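You operate a simulated robot arm through the tools that you are given. There is no shell and no other tool. Be economical: measure what you need, move in short steps, check, and stop when the job is done.

Carry out the task below with a simulated two-armed robot. There is one attempt and no reset: what you move stays moved.

TASK
True the picture frame up in the folding square, then seat its backing board.
Fine: hold the square while you swing its leg out; the frame ends within 6 mm of each leg at mid-side.

Only the result counts: the job must be done as asked and must still hold three seconds after the hand-in. Knocking over, shifting, dropping, spilling or breaking anything else fails it.

THE ROBOT
Two 7-joint arms with two-finger parallel grippers on one trunk that stands fixed in place. Base frame: the origin is at the foot of the trunk, x ahead of it, y to its left, z up. Lengths are in mm, angles in rad, forces in N, time in s.
The left shoulder is at [60, 144, 950], the right one opposite. With the tool pointing down near the work surface each hand reaches from about 320 to 740 mm from the base axis, measured 20 degrees to its own side. Payload 1.57 kg a hand.
The tool frame of a hand sits at the grasp point between the pads (the TCP): z along the fingers, y along the line on which they close. The tips reach 30 mm beyond it. Largest opening 110 mm; finger width 24, thickness 12; the body of the gripper, 48 by 112 mm, starts 78 mm behind the TCP.
Orientation is that of the tool frame in the base frame, as a unit quaternion [w, x, y, z]. With the fingers straight down and closing along the base's y, the tool's x points along the base's -x, its y along +y and its z along -z.

THE INTERFACE
- The arms move only by the tool send_rows. It takes "left_plan", "right_plan" or both (then of equal length, played together; a hand with none holds still); each is a list of rows, each a list of 7 numbers: the shift along the base's x, y, z in units of 150 mm (1.0 is 150 mm), then the turn, a rotation vector about the base's x, y, z in units of 180 degrees (1.0 is 180 degrees), then the opening, from 0 (shut) to 1 (fully open). In form: [[tx, ty, tz, rx, ry, rz, jaw], ...]. A call has 1 to 12 rows; each row is the pose to reach, as a shift and turn from the pose commanded when the call began. A call with a number of a shift or a turn outside -1 to 1 is refused whole. A row lasts 0.2 s, in which the tool goes at most 50 mm and 0.15 rad; a call with a longer step from one row to the next is refused whole, and so is a gripper value outside its range. Where a pose cannot be reached the arm comes as near as it can. A force on the tool above 40 N (or 10 N above the force at the start of the call, whichever is more), or a blocked arm, ends the call early, and 0.2 s more pass. The fingers move at their own pace (about 45 mm/s each) and stop on an object; they squeeze with about 22 N. The grip force told is the motor's: it shows also when the fingers shut on nothing. Time passes only in rows, and 0.2 s behind the last, so rows that repeat a pose let the fingers close. It gives the time, the measured TCP pose, the force on the tool (base axes), the opening and the grip force at its end, in the units of the frame above (readings bear some noise), with the torque about the TCP (base axes, N m) and any sound that the robot's microphone picked up.
- Cameras (640 x 400 px; columns grow to the right, rows downward): "scene" is now at [29, 57, 1565.9]; the picture's right is [0.68, -0.74, 0.00], its down [-0.52, -0.47, -0.71] and it looks along [0.53, 0.48, -0.70] (base axes); focal length 328 px, centre (320, 200). "left" rides on the left gripper at [70, -16, -141] in its tool frame; the picture's right is [0.23, 0.97, 0.00], its down [-0.86, 0.20, -0.48] and it looks along [-0.47, 0.11, 0.88] (tool axes); focal length 222 px, centre (320, 200). "right" rides on the right gripper at [70, 16, -141] in its tool frame; the picture's right is [-0.23, 0.97, 0.00], its down [-0.85, -0.20, -0.48] and it looks along [-0.47, -0.11, 0.88] (tool axes); focal length 222 px, centre (320, 200). There is no depth. A picture from a camera that has moved, and an enlarged one, comes with that camera's place and axes in the base frame and with its lens.
- grab_frame(camera): a new picture of that camera. It takes no simulated time.
- raise_lower(by): slides the trunk up (or, below 0, down) by that many mm; the arms and the scene camera ride with it, the base frame stays. It gives what a move gives, with no picture.
- aim_head(pan, tilt): turns the head with the scene camera to pan (to the left, within 1.501 rad either way) and tilt (down, from -0.506 to 1.204), counted from straight ahead of the robot. It gives what a move gives.
- enlarge(camera, box): a new picture of the part [left, top, right, bottom] of that camera's present view, enlarged. It takes no simulated time.
- finish_job(): hands the job in; it is judged then, once.

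Work in short steps. Places have to be worked out from the pictures, the camera data and where the tool is seen: move nearer, look again, correct. Check each grasp and each placing, and mend what went wrong. You have 120 turns and 86 pictures in all, those below and enlarged ones among them. Open the grippers and draw the arms clear of the work before you hand the job in, unless the task says otherwise; then end with one line.

The tools are called after "Emit:" as a command line: name --argument value ..., lists and objects as JSON in quotes. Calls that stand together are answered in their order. send_rows: Moves the arms, as the interface text tells. Its arguments: {"type":"object","properties":{"left_plan":{"type":"array","items":{"type":"array","items":{"type":"number"}}},"right_plan":{"type":"array","items":{"type":"array","items":{"type":"number"}}}},"required":[]} The other tools are called the same way: raise_lower (by) slides the trunk up or down; aim_head (pan, tilt) turns the head that bears the scene camera; grab_frame (camera) takes a picture; enlarge (camera, box) takes an enlarged picture of a part of a camera's view; finish_job () hands the job in.

At the start:

```text
t: 0.0
left_position: [302.8, 346.6, 1143.8]
left_tcp_rot: [-0.001, 0.0, 1.0, 0.0]
left_contact_force: [0.7, -1.3, -0.2]
left_ft_torque: [0.0, -0.03, -0.03]
left_grip_width: 109.9
left_finger_force: 0.0
right_position: [390.5, 19.8, 1100.9]
right_tcp_rot: [0.0, 0.0, 1.0, 0.0]
right_contact_force: [-0.1, -0.3, 0.1]
right_ft_torque: [0.04, 0.02, -0.03]
right_grip_width: 109.9
right_finger_force: 0.1
trunk travel left (down, up): [-549.0, 41.0]
head pan, tilt: [0.742, 0.777]
```

scene: 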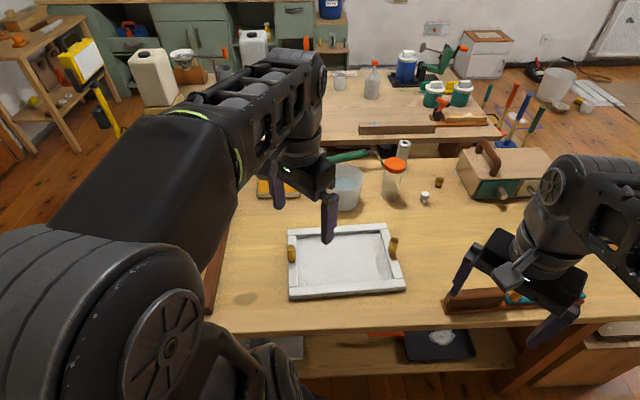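
right: 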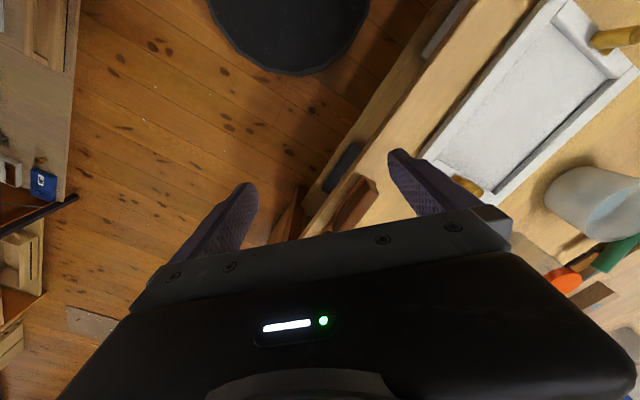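
left: 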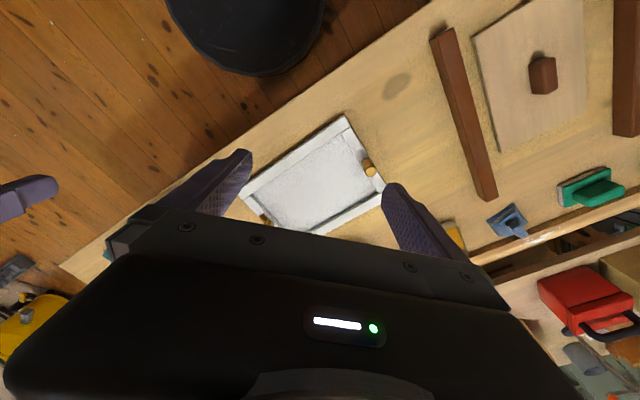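

The pictures show a white frame with two knobs, and on the left a brown bar and a board with a knob. I'll turn the head left to see the rest of the bench.

Emit:
aim_head --pan 1.1 --tilt 0.85

Emit:
enlarge --camera "left" --box '[200, 0, 640, 275]'

Emit:
grab_frame --camera "scene"

```text
t: 0.8
left_position: [302.2, 348.2, 1143.1]
left_tcp_rot: [0.0, 0.0, 1.0, 0.0]
left_contact_force: [0.1, -0.3, -0.8]
left_ft_torque: [0.0, 0.04, 0.01]
left_grip_width: 110.1
left_finger_force: 0.1
right_position: [389.8, 20.0, 1101.4]
right_tcp_rot: [0.0, 0.0, 1.0, -0.001]
right_contact_force: [1.1, 0.0, 0.4]
right_ft_torque: [-0.05, 0.03, -0.03]
right_grip_width: 110.0
right_finger_force: 0.1
trunk travel left (down, up): [-549.0, 41.0]
head pan, tilt: [1.1, 0.85]
```

```text
1.45 times, centred on (420, 138) of left
camera zoom: at [232.2, 330.6, 1285.3], right [-0.23, 0.97, 0.0], down [0.86, 0.2, 0.48], along [0.47, 0.11, -0.88], focal length 323 px, centre (174, 291)
```

zoom: 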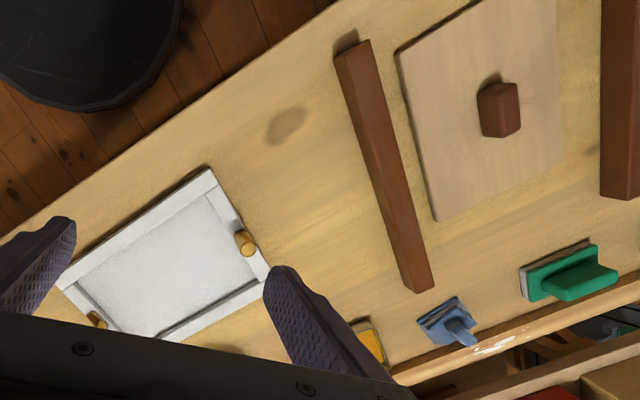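

```text
81 pictures are left
camera scene: at [4.3, 71.4, 1560.0], right [0.89, -0.45, 0.0], down [-0.34, -0.67, -0.66], along [0.3, 0.59, -0.75], focal length 328 px, centre (320, 200)
```

scene: 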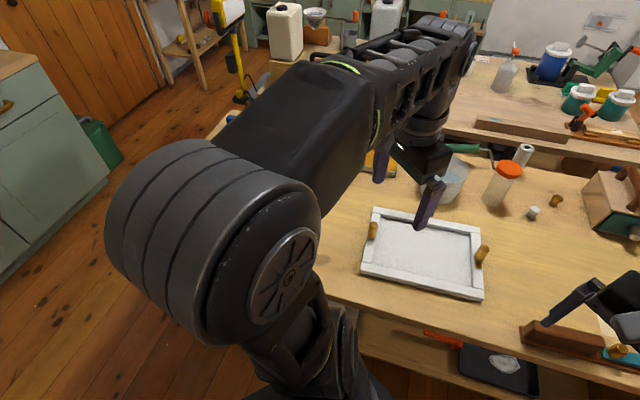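

The left arm blocks that view. I'll look at the right side of the bench next.

Emit:
aim_head --pan 0.2 --tilt 0.9

Emit:
grab_frame --camera "scene"

```text
t: 2.0
left_position: [302.9, 348.3, 1144.0]
left_tcp_rot: [-0.001, 0.0, 1.0, 0.0]
left_contact_force: [0.8, 0.6, 0.2]
left_ft_torque: [-0.02, 0.0, 0.01]
left_grip_width: 109.8
left_finger_force: 0.1
right_position: [390.6, 20.2, 1100.7]
right_tcp_rot: [0.0, 0.0, 1.0, -0.001]
right_contact_force: [-0.3, -0.6, 0.2]
right_ft_torque: [0.0, 0.0, -0.02]
right_grip_width: 110.2
right_finger_force: 0.1
trunk travel left (down, up): [-549.0, 41.0]
head pan, tilt: [0.201, 0.901]
```

```text
80 pictures are left
camera scene: at [42.7, 16.9, 1556.1], right [0.2, -0.98, 0.0], down [-0.77, -0.16, -0.62], along [0.61, 0.12, -0.78], focal length 328 px, centre (320, 200)
```

scene: 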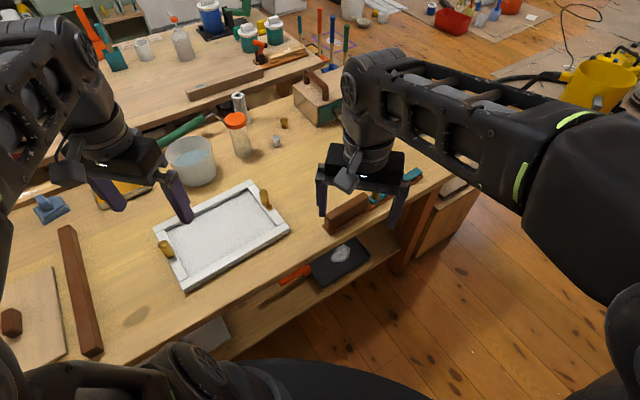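

I'll enlarge the frame, the brown bar and the object under the right hand.

Emit:
enlarge --camera "scene" --box '[130, 160, 310, 300]'

Emit:
enlarge --camera "scene" --box '[300, 140, 460, 260]'

Emit:
enlarge --camera "scene" --box '[0, 190, 140, 380]'

```text
2.86 times, centred on (220, 230) of scene
camera zoom: at [42.7, 16.9, 1556.1], right [0.2, -0.98, 0.0], down [-0.77, -0.16, -0.62], along [0.61, 0.12, -0.78], focal length 936 px, centre (606, 114)
```

zoom: 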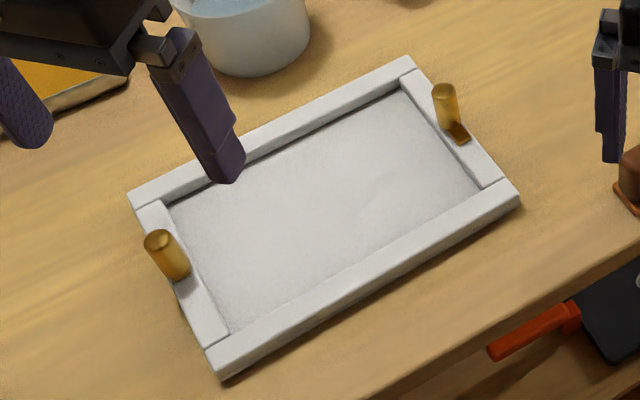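

```text
3.33 times, centred on (380, 200) of scene
camera zoom: at [42.7, 16.9, 1556.1], right [0.2, -0.98, 0.0], down [-0.77, -0.16, -0.62], along [0.61, 0.12, -0.78], focal length 1092 px, centre (120, 200)
```

zoom: 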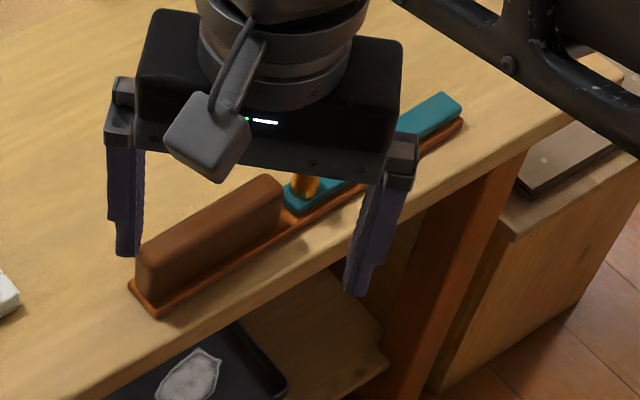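

```text
2.11 times, centred on (70, 285) of scene
camera zoom: at [42.7, 16.9, 1556.1], right [0.2, -0.98, 0.0], down [-0.77, -0.16, -0.62], along [0.61, 0.12, -0.78], focal length 690 px, centre (846, 21)
```

zoom: 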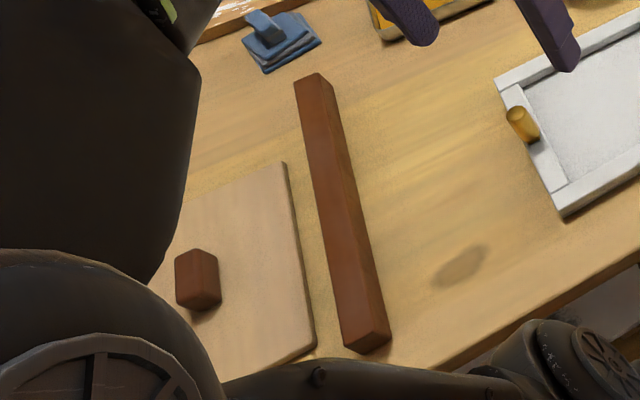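

Table height works out at about 805 mm. The folding square (brown grip, orange stock, teal leg) is under the right hand, so I'll move that hand to the right to uncover it.

Emit:
send_rows --right_plan '[[0, -0.32, 0.1, 0, 0, 0, 1], [0, -0.64, 0.2, 0, 0, 0, 1], [0, -0.96, 0.3, 0, 0, 0, 1]]'

Emit:
grab_frame --camera "right"

Emit:
enlarge --camera "scene" --box '[300, 140, 460, 260]'

```text
refused: row 1 steps farther than a row can; nothing moved
```

```text
76 pictures are left
camera right: at [319.3, 34.4, 1241.2], right [0.23, 0.97, 0.0], down [0.85, -0.2, 0.48], along [0.47, -0.11, -0.88], focal length 222 px, centre (320, 200)
```

right: 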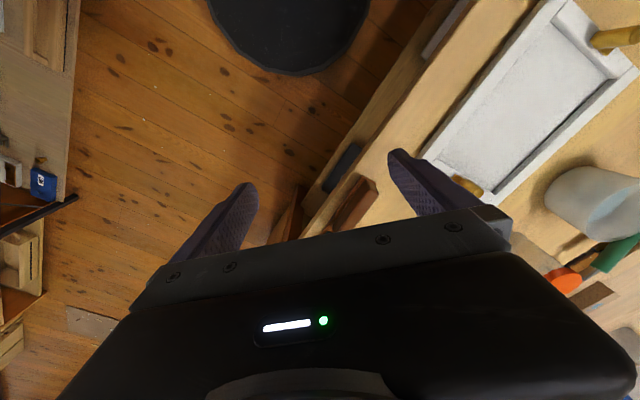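

```text
3.33 times, centred on (380, 200) of scene
camera zoom: at [42.7, 16.9, 1556.1], right [0.2, -0.98, 0.0], down [-0.77, -0.16, -0.62], along [0.61, 0.12, -0.78], focal length 1092 px, centre (120, 200)
```

zoom: 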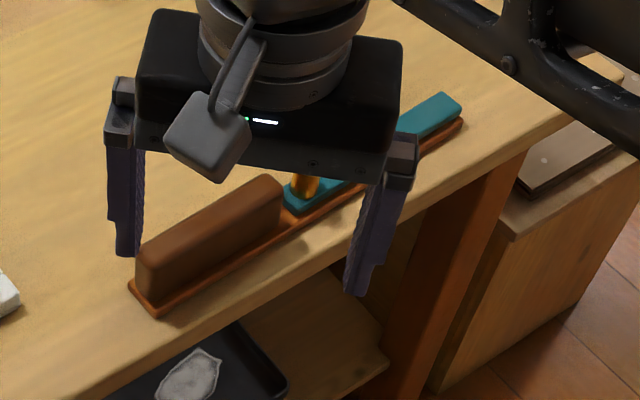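

That first step was just over 50 mm. I'll repeat it with smaller steps.

Emit:
send_rows --right_plan '[[0, -0.3, 0.07, 0, 0, 0, 1], [0, -0.6, 0.14, 0, 0, 0, 1], [0, -0.9, 0.21, 0, 0, 0, 1], [0, -1, 0.3, 0, 0, 0, 1]]'

Emit:
enlarge --camera "scene" --box '[300, 120, 460, 240]'

```text
t: 3.0
left_position: [301.8, 349.1, 1143.2]
left_tcp_rot: [0.0, 0.0, 1.0, 0.0]
left_contact_force: [0.8, -0.4, 0.0]
left_ft_torque: [0.03, 0.02, -0.02]
left_grip_width: 109.9
left_finger_force: 0.1
right_position: [387.8, -124.4, 1145.7]
right_tcp_rot: [0.006, 0.0, 0.999, 0.033]
right_contact_force: [-1.3, -0.7, 0.2]
right_ft_torque: [0.01, -0.03, 0.0]
right_grip_width: 110.1
right_finger_force: 0.0
right hand out of reach, approached as far as the arm can: row 4
trunk travel left (down, up): [-549.0, 41.0]
head pan, tilt: [0.201, 0.901]
```

```text
3.33 times, centred on (380, 180) of scene
camera zoom: at [42.3, 17.0, 1556.1], right [0.2, -0.98, 0.0], down [-0.77, -0.16, -0.62], along [0.61, 0.12, -0.78], focal length 1092 px, centre (120, 267)
```

zoom: 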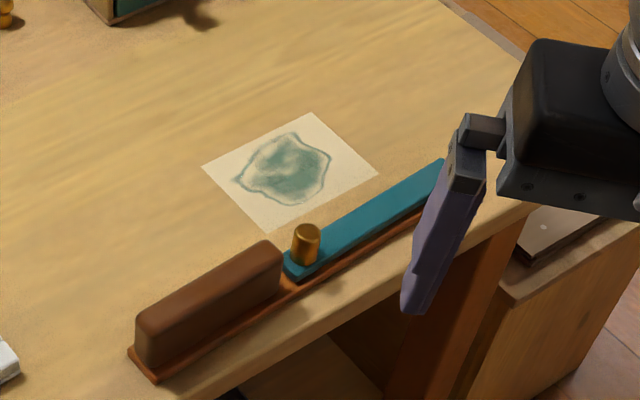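

The square is now in view: brown grip on an orange stock, teal leg on top with an amber peg near the grip. I'll bring the right wrist camera over it to find the hinge.

Emit:
send_rows --right_plan '[[0.2, 0.1, -0.18, 0, 0, 0, 1], [0.4, 0.2, -0.36, 0, 0, 0, 1], [0.6, 0.3, -0.54, 0, 0, 0, 1], [0.8, 0.4, -0.72, 0, 0, 0, 1], [0.98, 0.5, -0.9, 0, 0, 0, 1]]'

Emit:
grab_frame --camera "right"

```text
t: 4.2
left_position: [303.9, 348.8, 1143.1]
left_tcp_rot: [-0.001, 0.0, 1.0, 0.0]
left_contact_force: [0.5, -0.2, -0.3]
left_ft_torque: [-0.02, 0.04, 0.01]
left_grip_width: 110.1
left_finger_force: 0.1
right_position: [537.3, -56.4, 1008.5]
right_tcp_rot: [0.0, 0.0, 1.0, 0.001]
right_contact_force: [0.0, 0.6, -0.5]
right_ft_torque: [-0.02, 0.04, -0.02]
right_grip_width: 109.8
right_finger_force: 0.1
trunk travel left (down, up): [-549.0, 41.0]
head pan, tilt: [0.201, 0.901]
```

```text
73 pictures are left
camera right: at [467.1, -40.9, 1148.9], right [0.23, 0.97, 0.0], down [0.86, -0.2, 0.48], along [0.47, -0.11, -0.88], focal length 222 px, centre (320, 200)
```

right: 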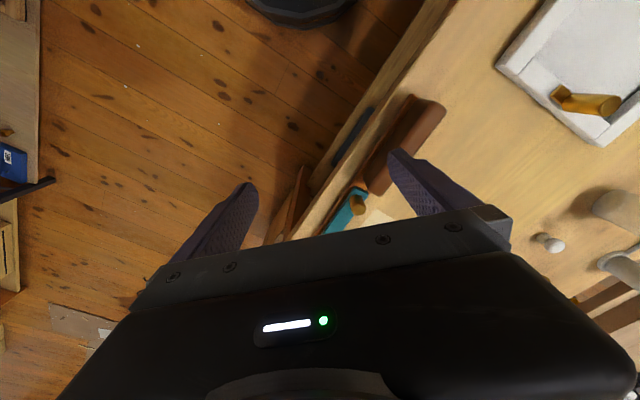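

The peg triangulates to about (653, -23, 840), agreeing with the scene view. I'll check whether the far end of the teal leg is visible past the hand.

Emit:
aim_head --pan -0.1 --tilt 0.75

Emit:
grab_frame --camera "scene"

```text
t: 5.0
left_position: [302.4, 346.9, 1143.2]
left_tcp_rot: [0.0, 0.001, 1.0, 0.0]
left_contact_force: [0.1, -0.1, -0.3]
left_ft_torque: [0.04, 0.03, 0.0]
left_grip_width: 110.1
left_finger_force: 0.0
right_position: [536.3, -55.3, 1008.9]
right_tcp_rot: [0.0, 0.0, 1.0, 0.0]
right_contact_force: [0.5, -0.4, -0.3]
right_ft_torque: [-0.02, -0.01, 0.01]
right_grip_width: 110.0
right_finger_force: 0.0
trunk travel left (down, up): [-549.0, 41.0]
head pan, tilt: [-0.099, 0.75]
```

```text
72 pictures are left
camera scene: at [51.5, -6.3, 1568.0], right [-0.1, -1.0, 0.0], down [-0.68, 0.07, -0.73], along [0.73, -0.07, -0.68], focal length 328 px, centre (320, 200)
```

scene: 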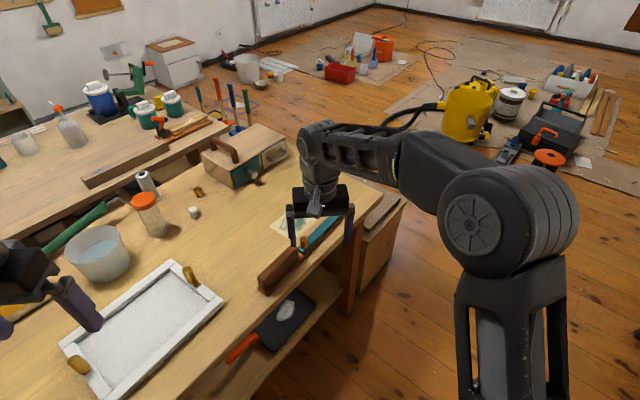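

Emit:
enlarge --camera "scene" --box '[240, 190, 370, 300]'

```text
3.64 times, centred on (305, 245) of scene
camera zoom: at [51.5, -6.3, 1568.0], right [-0.1, -1.0, 0.0], down [-0.68, 0.07, -0.73], along [0.73, -0.07, -0.68], focal length 1192 px, centre (374, 36)
```

zoom: 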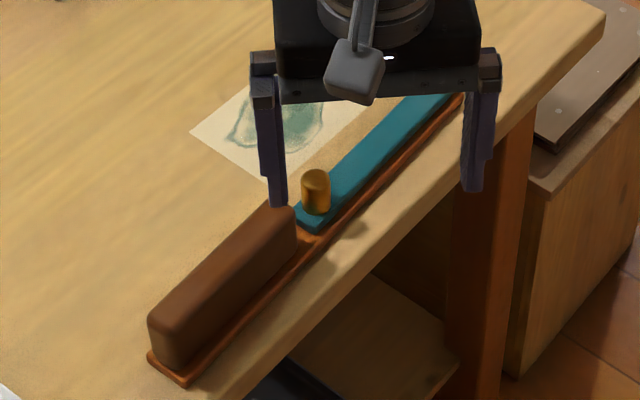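

The leg is hinged at the far end with the peg at its free tip. The square lies along s = (0.734, -0.679) with the swing toward n = (0.679, 0.734). I'll hold the grip with the left hand and pull the square within reach before swinging the leg with the right. First I draw the right hand back and raise and advance the left.

Emit:
send_rows --right_plan '[[-0.22, -0.12, 0.18, 0, 0, 0, 1], [-0.44, -0.24, 0.36, 0, 0, 0, 0.6], [-0.66, -0.36, 0.54, 0, 0, 0, 0.3], [-0.9, -0.5, 0.75, 0, 0, 0, 0]]'

Emit:
send_rows --left_plan '[[0.2, -0.2, 0, 0, 0, -0.04, 1], [0.4, -0.4, 0, 0, 0, -0.08, 1], [0.6, -0.6, 0, 0, 0, -0.12, 1], [0.8, -0.8, 0, 0, 0, -0.16, 1], [1, -1, 0, 0, 0, -0.2, 1], [1, -1, 0, 0, 0, -0.238, 1]]'

Emit:
grab_frame --camera "left"

```text
refused: row 4 steps farther than a row can; nothing moved
```

```text
t: 6.4
left_position: [451.4, 199.2, 1143.7]
left_tcp_rot: [0.001, 0.365, 0.931, 0.0]
left_contact_force: [0.4, 0.9, -0.1]
left_ft_torque: [-0.01, -0.03, -0.04]
left_grip_width: 110.2
left_finger_force: 0.1
right_position: [534.9, -55.4, 1010.6]
right_tcp_rot: [0.001, -0.001, 1.0, 0.0]
right_contact_force: [-0.1, 0.1, 0.4]
right_ft_torque: [-0.03, -0.01, 0.01]
right_grip_width: 110.1
right_finger_force: 0.0
trunk travel left (down, up): [-549.0, 41.0]
head pan, tilt: [-0.099, 0.75]
```

```text
70 pictures are left
camera left: at [388.4, 234.3, 1285.2], right [0.5, 0.87, 0.0], down [0.76, -0.43, 0.48], along [0.42, -0.24, -0.88], focal length 222 px, centre (320, 200)
```

left: 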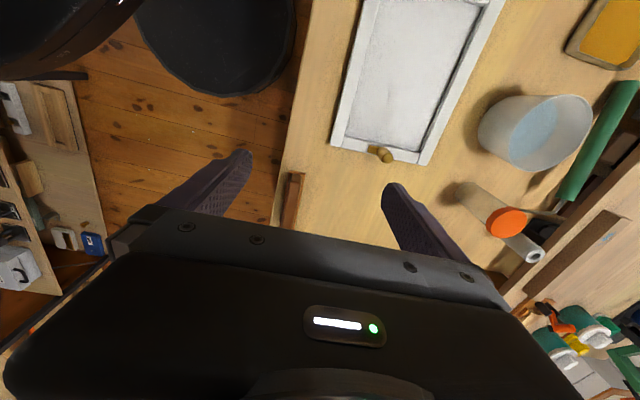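

The left tool x axis now points along -s, as wanted. I'll retract the right hand with legal steps.

Emit:
send_rows --right_plan '[[-0.2, -0.12, 0.16, 0, 0, 0, 1], [-0.4, -0.24, 0.32, 0, 0, 0, 0.6], [-0.6, -0.36, 0.48, 0, 0, 0, 0.3], [-0.8, -0.48, 0.64, 0, 0, 0, 0], [-0.9, -0.5, 0.75, 0, 0, 0, 0]]'

Emit:
send_rows --left_plan '[[0.18, -0.2, -0.18, 0, 0, 0, 1], [0.36, -0.4, -0.36, 0, 0, 0, 1], [0.54, -0.6, -0.54, 0, 0, 0, 1], [0.7, -0.8, -0.72, 0, 0, 0, 0.8], [0.73, -0.82, -0.95, 0, 0, 0, 0.7]]'

Emit:
grab_frame --camera "left"

Emit:
enlarge --camera "scene" --box '[220, 170, 380, 310]'

```text
t: 7.6
left_position: [450.6, 198.9, 1143.1]
left_tcp_rot: [0.0, 0.365, 0.931, 0.0]
left_contact_force: [0.6, 0.3, -0.4]
left_ft_torque: [0.01, 0.01, 0.01]
left_grip_width: 110.1
left_finger_force: 0.0
right_position: [403.2, -130.6, 1124.0]
right_tcp_rot: [0.0, 0.001, 1.0, 0.0]
right_contact_force: [-0.1, 0.2, -0.7]
right_ft_torque: [0.01, 0.0, 0.0]
right_grip_width: 25.5
right_finger_force: 0.1
trunk travel left (down, up): [-549.0, 41.0]
head pan, tilt: [-0.099, 0.75]
```

```text
t: 8.8
left_position: [562.3, 73.7, 1001.5]
left_tcp_rot: [0.0, 0.366, 0.931, 0.0]
left_contact_force: [-0.4, 0.0, -1.1]
left_ft_torque: [-0.01, 0.0, 0.03]
left_grip_width: 77.2
left_finger_force: 0.1
right_position: [403.9, -132.0, 1123.9]
right_tcp_rot: [0.0, -0.001, 1.0, -0.001]
right_contact_force: [0.3, -0.2, -0.6]
right_ft_torque: [0.03, -0.02, 0.02]
right_grip_width: 0.0
right_finger_force: 21.4
trunk travel left (down, up): [-549.0, 41.0]
head pan, tilt: [-0.099, 0.75]
```

```text
69 pictures are left
camera left: at [498.5, 108.3, 1143.6], right [0.49, 0.87, 0.0], down [0.76, -0.43, 0.48], along [0.42, -0.24, -0.88], focal length 222 px, centre (320, 200)
```

left: 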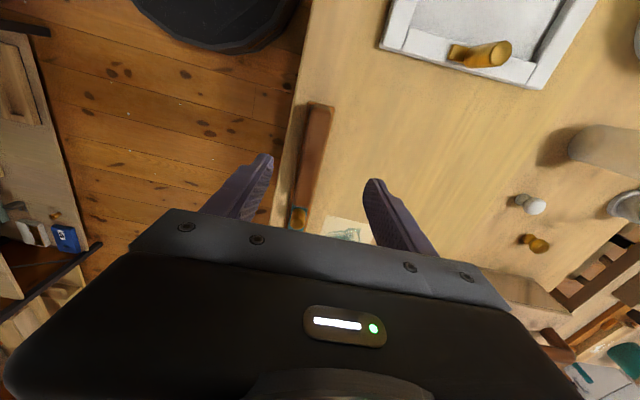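

```text
2.86 times, centred on (300, 240) of scene
camera zoom: at [51.6, -6.5, 1568.1], right [-0.1, -1.0, 0.0], down [-0.68, 0.07, -0.73], along [0.73, -0.07, -0.68], focal length 936 px, centre (377, 86)
```

zoom: 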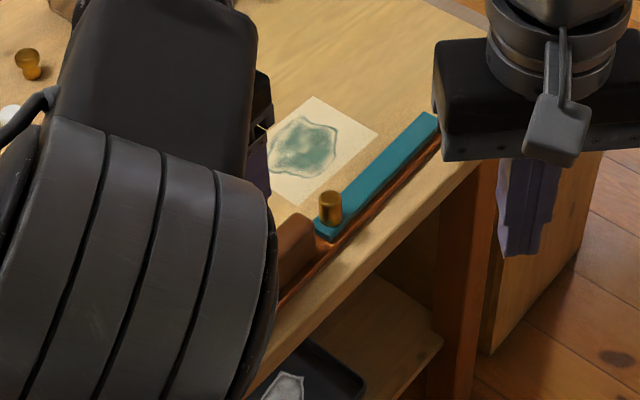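

The grip centre appears about 11 mm to the -n side of the hand. I'll shift and go down to z = 905, then look again.

Emit:
send_rows --left_plan '[[-0.02, -0.02, -0.3, 0, 0, 0, 0.7], [-0.05, -0.053, -0.6, 0, 0, 0, 0.7], [-0.05, -0.053, -0.64, 0, 0, 0, 0.7]]'

Emit:
grab_frame --camera "left"

```text
t: 9.6
left_position: [554.9, 65.2, 902.6]
left_tcp_rot: [0.0, 0.365, 0.931, 0.0]
left_contact_force: [-0.2, -0.3, 0.0]
left_ft_torque: [0.01, -0.01, 0.0]
left_grip_width: 77.3
left_finger_force: 0.1
right_position: [402.5, -130.2, 1124.4]
right_tcp_rot: [-0.001, 0.001, 1.0, 0.0]
right_contact_force: [-0.2, 0.7, -0.4]
right_ft_torque: [0.04, 0.0, 0.04]
right_grip_width: 0.3
right_finger_force: 20.8
trunk travel left (down, up): [-549.0, 41.0]
head pan, tilt: [-0.099, 0.75]
```

```text
67 pictures are left
camera left: at [491.7, 100.6, 1044.7], right [0.5, 0.87, 0.0], down [0.76, -0.44, 0.48], along [0.42, -0.24, -0.88], focal length 222 px, centre (320, 200)
```

left: 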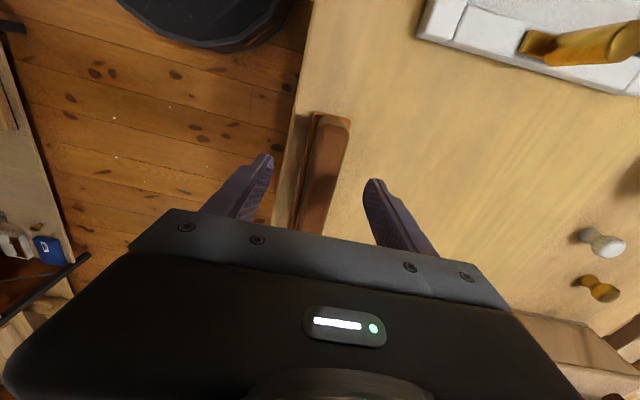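

The grip sits centred between the open fingers. I'll lower slowly to z ≈ 850 and watch the force.

Emit:
send_rows --left_plan '[[0, 0, -0.1, 0, 0, 0, 0.7], [0, 0, -0.2, 0, 0, 0, 0.7], [0, 0, -0.27, 0, 0, 0, 0.7], [0, 0, -0.34, 0, 0, 0, 0.7]]'

Emit:
grab_frame --camera "left"

```text
t: 10.6
left_position: [555.6, 68.5, 853.5]
left_tcp_rot: [-0.001, 0.365, 0.931, 0.0]
left_contact_force: [-1.0, 0.5, -0.5]
left_ft_torque: [0.02, 0.02, 0.01]
left_grip_width: 77.1
left_finger_force: 0.2
right_position: [403.3, -132.0, 1123.8]
right_tcp_rot: [0.0, 0.0, 1.0, -0.001]
right_contact_force: [-0.3, 0.8, -0.1]
right_ft_torque: [-0.02, -0.01, 0.0]
right_grip_width: 0.4
right_finger_force: 21.4
trunk travel left (down, up): [-549.0, 41.0]
head pan, tilt: [-0.099, 0.75]
```

```text
66 pictures are left
camera left: at [492.5, 101.8, 995.6], right [0.5, 0.87, 0.0], down [0.76, -0.43, 0.48], along [0.42, -0.24, -0.88], focal length 222 px, centre (320, 200)
```

left: 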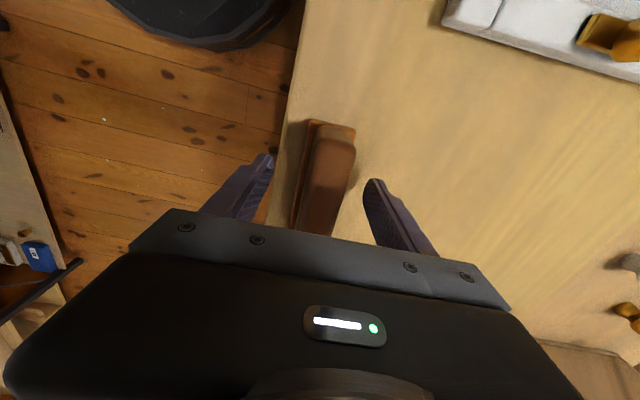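

The fingers straddle the grip without touching. I'll close on it here.

Emit:
send_rows --left_plan '[[0, 0, 0, 0, 0, 0, 0.45], [0, 0, 0, 0, 0, 0, 0.2], [0, 0, 0, 0, 0, 0, 0], [0, 0, 0, 0, 0, 0, 0], [0, 0, 0, 0, 0, 0, 0]]'

Emit:
grab_frame --camera "left"

```text
t: 11.8
left_position: [555.2, 68.5, 854.0]
left_tcp_rot: [0.001, 0.364, 0.931, 0.0]
left_contact_force: [-1.1, 0.4, 0.2]
left_ft_torque: [-0.1, -0.09, 0.16]
left_grip_width: 27.9
left_finger_force: 22.0
right_position: [403.4, -131.8, 1123.9]
right_tcp_rot: [0.001, -0.001, 1.0, 0.0]
right_contact_force: [-0.6, 1.2, -0.4]
right_ft_torque: [-0.02, -0.01, -0.03]
right_grip_width: 0.3
right_finger_force: 21.3
trunk travel left (down, up): [-549.0, 41.0]
head pan, tilt: [-0.099, 0.75]
```

```text
65 pictures are left
camera left: at [492.3, 101.6, 995.8], right [0.5, 0.87, 0.0], down [0.76, -0.43, 0.48], along [0.42, -0.24, -0.88], focal length 222 px, centre (320, 200)
```

left: 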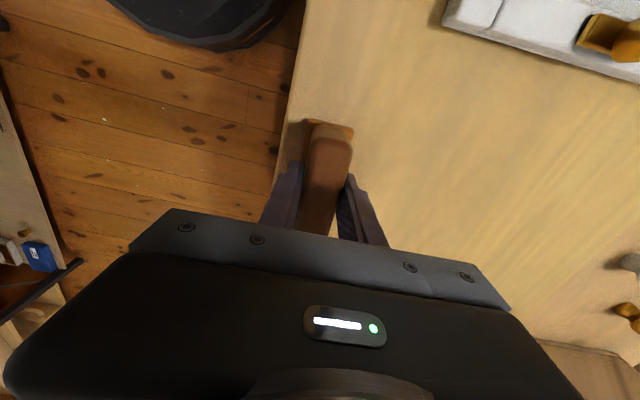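

The grip is held (27.9 mm wide). I'll slide the square about 200 mm along -s toward the frame, keeping clear in front of it.

Emit:
send_rows --left_plan '[[-0.06, 0.056, 0.003, 0, 0, 0, 0], [-0.18, 0.167, 0.003, 0, 0, 0, 0], [-0.3, 0.278, 0.003, 0, 0, 0, 0], [-0.42, 0.389, 0.003, 0, 0, 0, 0], [-0.54, 0.5, 0.003, 0, 0, 0, 0], [-0.66, 0.611, 0.003, 0, 0, 0, 0]]'

Emit:
grab_frame --camera "left"

Emit:
grab_frame --camera "scene"

```text
t: 13.2
left_position: [456.1, 157.6, 855.9]
left_tcp_rot: [0.0, 0.365, 0.931, 0.0]
left_contact_force: [0.1, -0.1, 0.9]
left_ft_torque: [0.14, 0.16, 0.03]
left_grip_width: 28.2
left_finger_force: 22.4
right_position: [402.6, -131.4, 1124.1]
right_tcp_rot: [0.001, 0.0, 1.0, 0.0]
right_contact_force: [-0.4, 0.4, 1.1]
right_ft_torque: [0.02, -0.01, -0.03]
right_grip_width: 0.0
right_finger_force: 21.5
trunk travel left (down, up): [-549.0, 41.0]
head pan, tilt: [-0.099, 0.75]
```

```text
64 pictures are left
camera left: at [393.2, 192.4, 997.5], right [0.5, 0.87, 0.0], down [0.76, -0.43, 0.48], along [0.42, -0.24, -0.88], focal length 222 px, centre (320, 200)
```

left: 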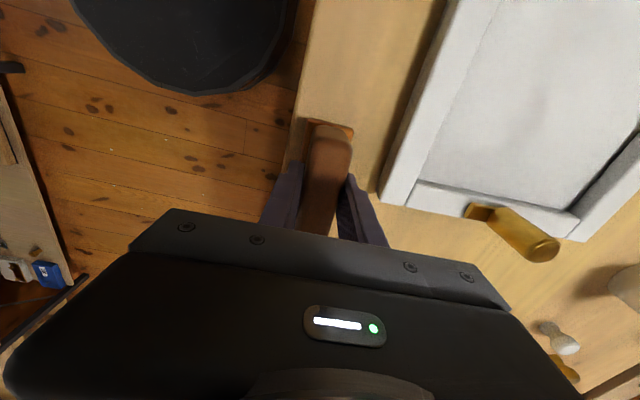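

```text
63 pictures are left
camera scene: at [51.1, -6.1, 1568.1], right [-0.1, -1.0, 0.0], down [-0.68, 0.07, -0.73], along [0.73, -0.07, -0.68], focal length 328 px, centre (320, 200)
```

scene: 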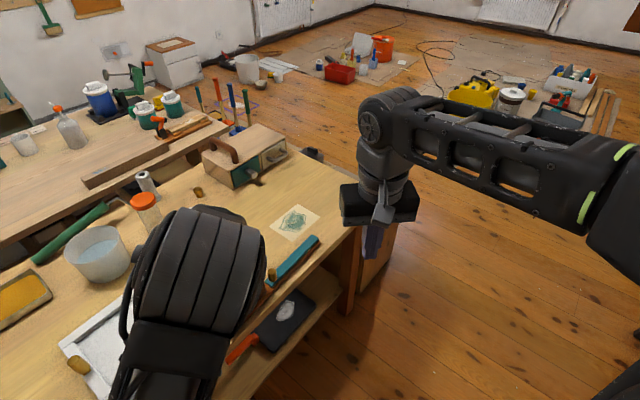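

The square slid 135 mm and follows cleanly. I'll slide 65 mm more.

Emit:
send_rows --left_plan '[[-0.1, 0.092, 0, 0, 0, 0, 0], [-0.2, 0.184, 0, 0, 0, 0, 0], [-0.318, 0.294, 0, 0, 0, 0, 0], [-0.318, 0.294, 0, 0, 0, 0, 0]]'

Emit:
aim_head --pan 0.15 --tilt 0.95

Emit:
grab_frame --camera "scene"

Emit:
grab_frame --camera "left"

```text
t: 14.2
left_position: [409.3, 200.9, 855.3]
left_tcp_rot: [0.0, 0.366, 0.931, 0.0]
left_contact_force: [-0.5, 0.5, -1.7]
left_ft_torque: [0.14, 0.23, 0.0]
left_grip_width: 27.5
left_finger_force: 21.8
right_position: [403.7, -130.7, 1124.7]
right_tcp_rot: [0.0, 0.0, 1.0, 0.0]
right_contact_force: [0.3, -0.4, -1.0]
right_ft_torque: [0.01, 0.0, 0.02]
right_grip_width: 0.1
right_finger_force: 21.3
trunk travel left (down, up): [-549.0, 41.0]
head pan, tilt: [-0.099, 0.75]
```

```text
t: 15.0
left_position: [410.1, 201.4, 858.2]
left_tcp_rot: [0.0, 0.364, 0.931, 0.0]
left_contact_force: [-0.4, 0.3, -2.4]
left_ft_torque: [0.14, 0.18, -0.02]
left_grip_width: 27.5
left_finger_force: 21.7
right_position: [403.1, -130.3, 1123.3]
right_tcp_rot: [0.0, 0.001, 1.0, 0.0]
right_contact_force: [-0.8, 0.5, -0.1]
right_ft_torque: [-0.01, -0.01, -0.01]
right_grip_width: 0.1
right_finger_force: 21.0
trunk travel left (down, up): [-549.0, 41.0]
head pan, tilt: [0.15, 0.949]
```

```text
62 pictures are left
camera scene: at [41.0, 12.5, 1552.6], right [0.15, -0.99, 0.0], down [-0.8, -0.12, -0.58], along [0.58, 0.09, -0.81], focal length 328 px, centre (320, 200)
```

scene: 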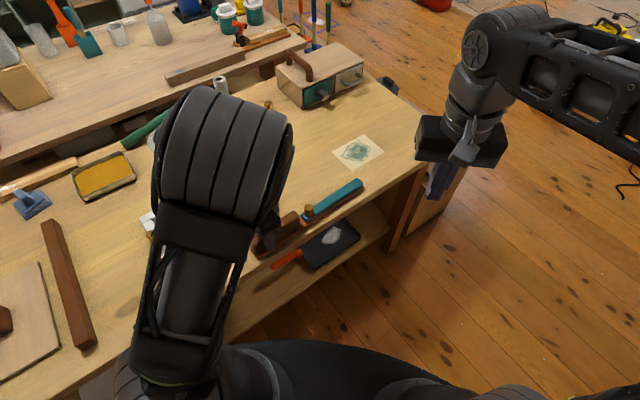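

```text
61 pictures are left
camera left: at [346.7, 235.5, 998.5], right [0.5, 0.87, 0.0], down [0.76, -0.43, 0.48], along [0.42, -0.24, -0.88], focal length 222 px, centre (320, 200)
```

left: 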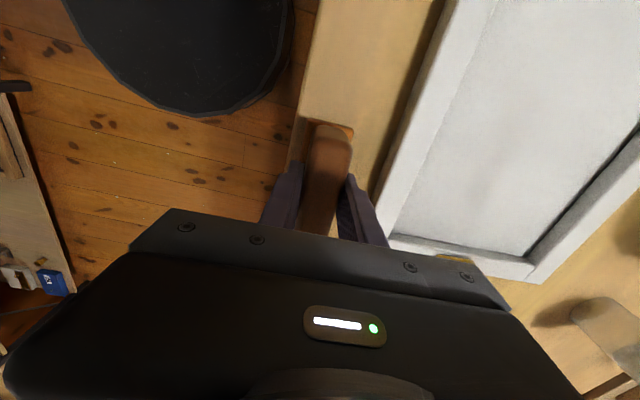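

Emit:
enlarge --camera "scene" --box '[240, 160, 390, 260]'

```text
4.00 times, centred on (315, 210) of scene
camera zoom: at [41.0, 12.5, 1552.6], right [0.15, -0.99, 0.0], down [-0.8, -0.12, -0.58], along [0.58, 0.09, -0.81], focal length 1311 px, centre (340, 160)
```

zoom: 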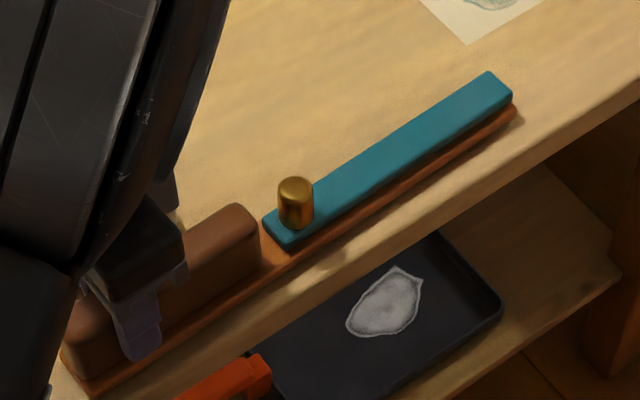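

Clear view: the peg is near (512, 115), its top around z 860, and the hinge end near s = 470, n = 432. I'll bring the right hand above the peg, opening to about 55 mm.

Emit:
send_rows --right_plan '[[0.2, 0.25, -0.05, 0, 0, 0, 0.2], [0.4, 0.5, -0.1, 0, 0, 0, 0.4], [0.55, 0.75, -0.15, 0, 0, 0, 0.5], [0.6, 1, -0.2, 0, 0, 0, 0.5]]'

Emit:
send_rows --right_plan '[[0.06, 0.15, -0.23, 0, 0, 0, 0.5], [0.1, 0.35, -0.46, 0, 0, 0, 0.5], [0.125, 0.62, -0.6, 0, 0, 0, 0.5], [0.125, 0.64, -0.8, 0, 0, 0, 0.5]]'

Emit:
grab_frame --camera "right"

Emit:
grab_frame --camera "scene"

```text
t: 16.0
left_position: [409.7, 201.4, 856.8]
left_tcp_rot: [0.0, 0.365, 0.931, 0.0]
left_contact_force: [-0.7, 0.1, -2.1]
left_ft_torque: [0.15, 0.2, -0.04]
left_grip_width: 27.6
left_finger_force: 22.1
right_position: [494.0, 21.1, 1093.1]
right_tcp_rot: [0.0, 0.0, 1.0, 0.0]
right_contact_force: [-0.2, 0.6, -0.4]
right_ft_torque: [0.01, -0.04, 0.01]
right_grip_width: 55.3
right_finger_force: 0.0
trunk travel left (down, up): [-549.0, 41.0]
head pan, tilt: [0.15, 0.949]
```

```text
t: 17.0
left_position: [410.1, 200.5, 855.1]
left_tcp_rot: [0.0, 0.365, 0.931, 0.0]
left_contact_force: [0.7, 0.2, -2.0]
left_ft_torque: [0.18, 0.15, -0.02]
left_grip_width: 27.9
left_finger_force: 22.4
right_position: [512.6, 118.1, 972.2]
right_tcp_rot: [0.0, 0.0, 1.0, 0.001]
right_contact_force: [0.0, -0.2, 0.0]
right_ft_torque: [0.0, 0.02, 0.0]
right_grip_width: 55.0
right_finger_force: 0.1
trunk travel left (down, up): [-549.0, 41.0]
head pan, tilt: [0.15, 0.949]
```

```text
59 pictures are left
camera right: at [442.4, 132.0, 1113.0], right [0.23, 0.97, 0.0], down [0.85, -0.2, 0.48], along [0.47, -0.11, -0.88], focal length 222 px, centre (320, 200)
```

right: 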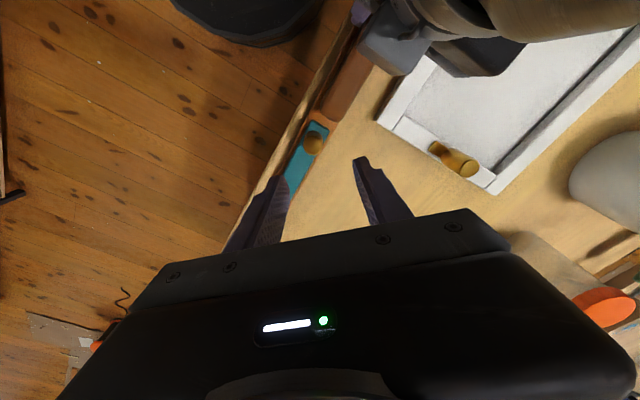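

```text
58 pictures are left
camera scene: at [41.1, 12.1, 1552.5], right [0.15, -0.99, 0.0], down [-0.8, -0.12, -0.58], along [0.58, 0.09, -0.81], focal length 328 px, centre (320, 200)
```

scene: 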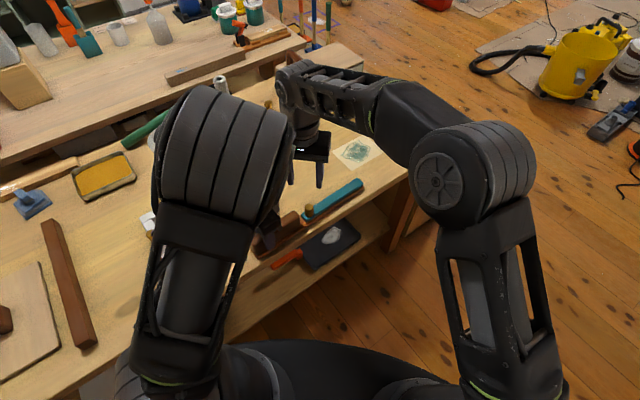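

The peg is about (507, 112). I'll shift, yaw -20° to keep the finger off the grip block, narrow to about 45 mm, and lower to z ≈ 905 first.

Emit:
send_rows --right_plan '[[-0.02, -0.02, -0.1, 0, 0, -0.04, 0.4], [-0.037, -0.04, -0.25, 0, 0, -0.08, 0.4], [-0.037, -0.04, -0.45, 0, 0, -0.11, 0.4]]'

Emit:
grab_frame --camera "right"

Emit:
enlarge --camera "scene" --box '[240, 130, 390, 260]'

```text
t: 17.8
left_position: [410.2, 202.3, 856.4]
left_tcp_rot: [0.0, 0.365, 0.931, 0.0]
left_contact_force: [0.5, -0.2, -2.2]
left_ft_torque: [0.12, 0.14, -0.03]
left_grip_width: 27.4
left_finger_force: 21.1
right_position: [505.1, 108.4, 905.9]
right_tcp_rot: [0.0, 0.172, 0.985, 0.0]
right_contact_force: [-0.7, 0.1, 0.5]
right_ft_torque: [0.02, 0.01, -0.01]
right_grip_width: 44.2
right_finger_force: 0.0
trunk travel left (down, up): [-549.0, 41.0]
head pan, tilt: [0.15, 0.949]
```

```text
57 pictures are left
camera right: at [444.8, 146.9, 1045.4], right [0.54, 0.84, 0.0], down [0.74, -0.48, 0.48], along [0.4, -0.26, -0.88], focal length 222 px, centre (320, 200)
```

right: 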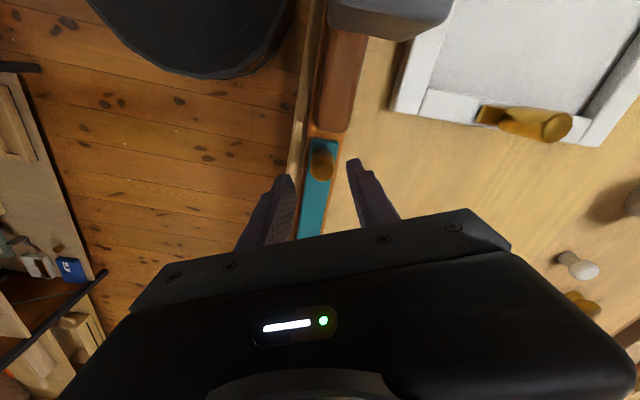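

```text
3.08 times, centred on (315, 195) of scene
camera zoom: at [41.3, 12.8, 1552.5], right [0.15, -0.99, 0.0], down [-0.8, -0.12, -0.58], along [0.58, 0.09, -0.81], focal length 1008 px, centre (335, 215)
```

zoom: 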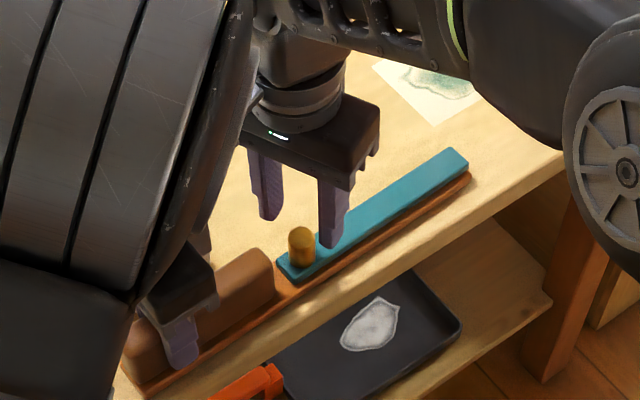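

The peg lies almost exactly under the tool. I'll nudge 3 mm and lower in small steps to about z 856.

Emit:
send_rows --right_plan '[[0.013, 0.02, -0.15, 0, 0, 0, 0.4], [0.013, 0.02, -0.28, 0, 0, 0, 0.4], [0.013, 0.02, -0.33, 0, 0, 0, 0.4]]'

Emit:
enlarge --camera "scene" --box '[260, 150, 360, 250]'

Emit:
grab_frame --camera "right"

```text
t: 18.6
left_position: [410.4, 201.3, 857.0]
left_tcp_rot: [0.0, 0.365, 0.931, 0.001]
left_contact_force: [-1.0, -0.5, -2.7]
left_ft_torque: [0.15, 0.14, 0.03]
left_grip_width: 27.8
left_finger_force: 21.7
right_position: [507.0, 111.8, 855.4]
right_tcp_rot: [-0.001, 0.172, 0.985, 0.0]
right_contact_force: [-0.2, 0.2, 0.0]
right_ft_torque: [0.0, 0.01, 0.01]
right_grip_width: 44.3
right_finger_force: 0.0
trunk travel left (down, up): [-549.0, 41.0]
head pan, tilt: [0.15, 0.949]
```

```text
4.00 times, centred on (310, 200) of scene
camera zoom: at [41.1, 12.8, 1552.5], right [0.15, -0.99, 0.0], down [-0.8, -0.12, -0.58], along [0.58, 0.09, -0.81], focal length 1311 px, centre (360, 200)
```

zoom: 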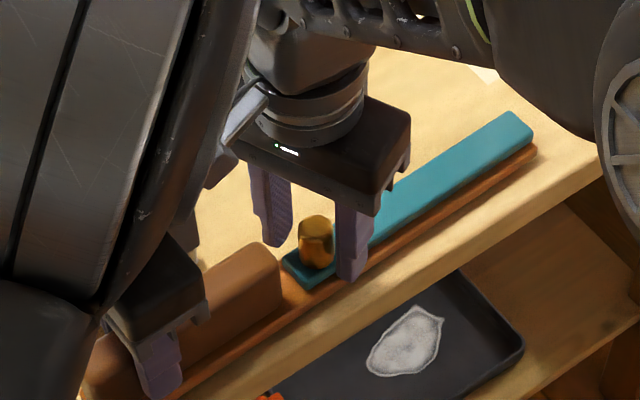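

```text
54 pictures are left
camera right: at [447.1, 149.3, 995.9], right [0.54, 0.84, 0.0], down [0.74, -0.48, 0.48], along [0.4, -0.26, -0.88], focal length 222 px, centre (320, 200)
```

right: 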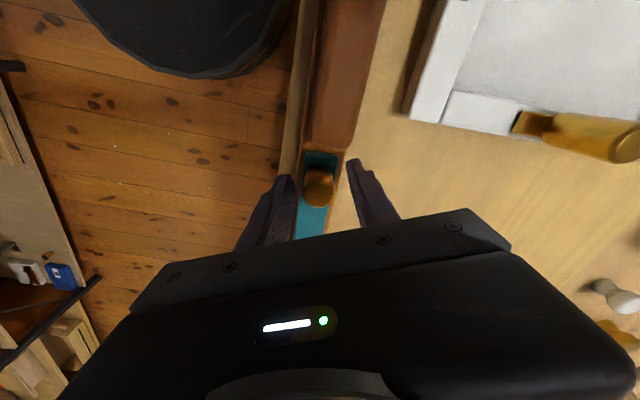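

The fingers straddle the peg. I'll close them on it.

Emit:
send_rows --right_plan '[[0, 0, 0, 0, 0, 0, 0.25], [0, 0, 0, 0, 0, 0, 0.1], [0, 0, 0, 0, 0, 0, 0], [0, 0, 0, 0, 0, 0, 0]]'

```text
t: 19.6
left_position: [410.2, 200.7, 856.3]
left_tcp_rot: [0.0, 0.365, 0.931, 0.001]
left_contact_force: [-0.6, 2.3, 0.4]
left_ft_torque: [-0.08, -0.15, 0.75]
left_grip_width: 27.6
left_finger_force: 22.0
right_position: [507.8, 111.6, 854.6]
right_tcp_rot: [0.0, 0.172, 0.985, 0.0]
right_contact_force: [0.9, -1.9, -2.0]
right_ft_torque: [-0.06, -0.03, -0.61]
right_grip_width: 39.1
right_finger_force: 21.7
trunk travel left (down, up): [-549.0, 41.0]
head pan, tilt: [0.15, 0.949]
```

The width of 39 mm means the tips caught the leg itself, not just the peg. I'll open, rise 10 mm and close again.

Emit:
send_rows --right_plan '[[0, 0, 0, 0, 0, 0, 0.4], [0, 0, 0.035, 0, 0, 0, 0.4], [0, 0, 0.07, 0, 0, 0, 0.4], [0, 0, 0.07, 0, 0, 0, 0.2], [0, 0, 0.07, 0, 0, 0, 0], [0, 0, 0.07, 0, 0, 0, 0], [0, 0, 0.07, 0, 0, 0, 0]]'

Emit:
enlarge --camera "scene" --box '[260, 150, 360, 250]'

```text
t: 21.2
left_position: [409.2, 202.2, 856.4]
left_tcp_rot: [0.0, 0.365, 0.931, 0.0]
left_contact_force: [0.2, 0.6, -1.2]
left_ft_torque: [0.12, 0.05, 0.11]
left_grip_width: 28.3
left_finger_force: 22.2
right_position: [506.8, 110.3, 866.0]
right_tcp_rot: [0.0, 0.172, 0.985, 0.0]
right_contact_force: [0.1, -0.7, 0.1]
right_ft_torque: [0.02, 0.03, -0.03]
right_grip_width: 22.6
right_finger_force: 22.4
trunk travel left (down, up): [-549.0, 41.0]
head pan, tilt: [0.15, 0.949]
```

```text
4.00 times, centred on (310, 200) of scene
camera zoom: at [41.0, 12.7, 1552.5], right [0.15, -0.99, 0.0], down [-0.8, -0.12, -0.58], along [0.58, 0.09, -0.81], focal length 1311 px, centre (360, 200)
```

zoom: 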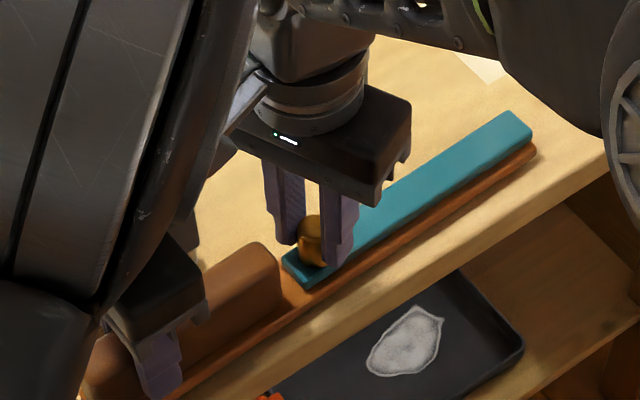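

The peg is now gripped (22.6 mm). I'll swing the leg along a 172 mm arc about the estimated hinge, first to 10° as a test.

Emit:
send_rows --right_plan '[[0.07, 0.07, 0, 0, 0, 0, 0], [0.148, 0.135, 0, 0, 0, 0, 0], [0.148, 0.135, 0, 0, 0, 0, 0]]'

Emit:
enlarge --camera "scene" --box '[240, 150, 390, 260]'

```text
t: 22.0
left_position: [410.8, 201.3, 856.8]
left_tcp_rot: [0.0, 0.365, 0.931, 0.0]
left_contact_force: [1.2, 1.0, 4.7]
left_ft_torque: [-0.29, -0.73, 0.44]
left_grip_width: 27.9
left_finger_force: 22.2
right_position: [528.2, 131.8, 866.5]
right_tcp_rot: [-0.001, 0.172, 0.985, 0.0]
right_contact_force: [-0.7, -2.1, -5.0]
right_ft_torque: [-0.05, 0.09, -0.24]
right_grip_width: 22.4
right_finger_force: 21.6
trunk travel left (down, up): [-549.0, 41.0]
head pan, tilt: [0.15, 0.949]
```

```text
3.64 times, centred on (315, 205) of scene
camera zoom: at [40.9, 12.6, 1552.5], right [0.15, -0.99, 0.0], down [-0.8, -0.12, -0.58], along [0.58, 0.09, -0.81], focal length 1192 px, centre (338, 182)
```

zoom: 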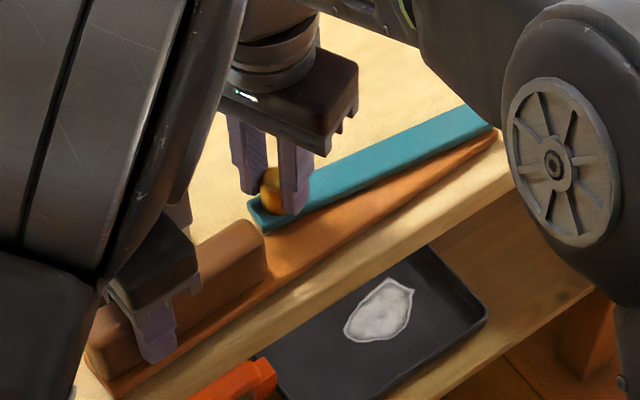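

The leg swings cleanly about its far end. I'll carry on along the arc to about 38°.

Emit:
send_rows --right_plan '[[0.085, 0.057, -0.005, 0, 0, 0, 0], [0.169, 0.106, -0.008, 0, 0, 0, 0], [0.262, 0.148, -0.008, 0, 0, 0, 0], [0.354, 0.182, -0.008, 0, 0, 0, 0], [0.432, 0.202, -0.008, 0, 0, 0, 0], [0.51, 0.218, -0.008, 0, 0, 0, 0]]'

Emit:
enlarge --camera "scene" --box '[200, 130, 400, 270]'

```text
t: 23.4
left_position: [408.9, 201.1, 856.7]
left_tcp_rot: [-0.001, 0.366, 0.931, -0.001]
left_contact_force: [0.7, 1.4, -4.3]
left_ft_torque: [0.18, 0.47, 0.25]
left_grip_width: 27.9
left_finger_force: 22.3
right_position: [595.2, 162.5, 865.8]
right_tcp_rot: [0.0, 0.171, 0.985, 0.001]
right_contact_force: [-0.5, -1.7, 1.9]
right_ft_torque: [0.05, 0.19, -0.05]
right_grip_width: 22.4
right_finger_force: 21.3
right hand out of reach, approached as far as the arm can: row 6
trunk travel left (down, up): [-549.0, 41.0]
head pan, tilt: [0.15, 0.949]
```

```text
2.86 times, centred on (300, 200) of scene
camera zoom: at [40.9, 12.7, 1552.5], right [0.15, -0.99, 0.0], down [-0.8, -0.12, -0.58], along [0.58, 0.09, -0.81], focal length 936 px, centre (377, 200)
```

zoom: 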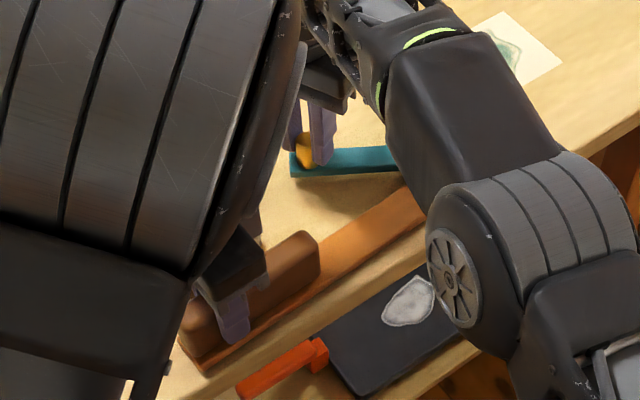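

The right arm is near its reach limit at about 36°. With both hands holding, I'll slide square and leg together 55 mm along -s, keeping the leg tip clear of the frame.

Emit:
send_rows --left_plan '[[0, 0, 0, 0, 0, 0, 0], [-0.09, 0.083, 0, 0, 0, 0, 0], [-0.18, 0.166, 0, 0, 0, 0, 0], [-0.269, 0.249, 0, 0, 0, 0, 0], [-0.269, 0.249, 0, 0, 0, 0, 0]]' --right_plan '[[-0.06, -0.005, 0, 0, 0, 0, 0], [-0.15, 0.078, 0, 0, 0, 0, 0], [-0.24, 0.161, 0, 0, 0, 0, 0], [-0.329, 0.244, 0, 0, 0, 0, 0], [-0.329, 0.244, 0, 0, 0, 0, 0]]'

Emit:
grab_frame --camera "right"

```text
t: 24.6
left_position: [366.5, 239.7, 855.0]
left_tcp_rot: [0.001, 0.364, 0.931, 0.0]
left_contact_force: [-0.8, 4.1, 1.0]
left_ft_torque: [-0.54, -0.49, 0.62]
left_grip_width: 28.0
left_finger_force: 22.1
right_position: [544.9, 199.7, 865.3]
right_tcp_rot: [0.0, 0.172, 0.985, 0.0]
right_contact_force: [1.1, -4.7, 0.8]
right_ft_torque: [-0.19, -0.27, -0.07]
right_grip_width: 22.5
right_finger_force: 22.7
trunk travel left (down, up): [-549.0, 41.0]
head pan, tilt: [0.15, 0.949]
```

```text
50 pictures are left
camera right: at [484.1, 237.7, 1005.6], right [0.54, 0.84, 0.0], down [0.74, -0.48, 0.48], along [0.4, -0.26, -0.88], focal length 222 px, centre (320, 200)
```

right: 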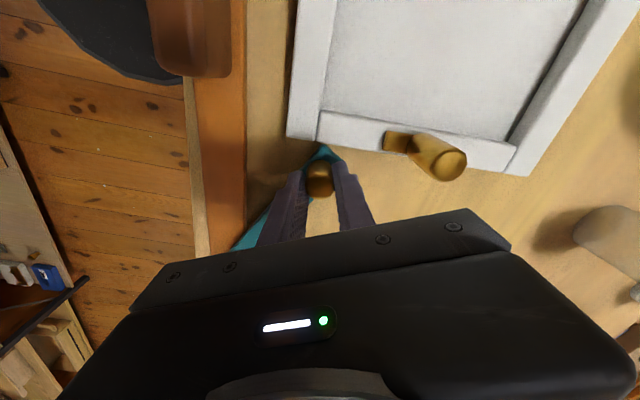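

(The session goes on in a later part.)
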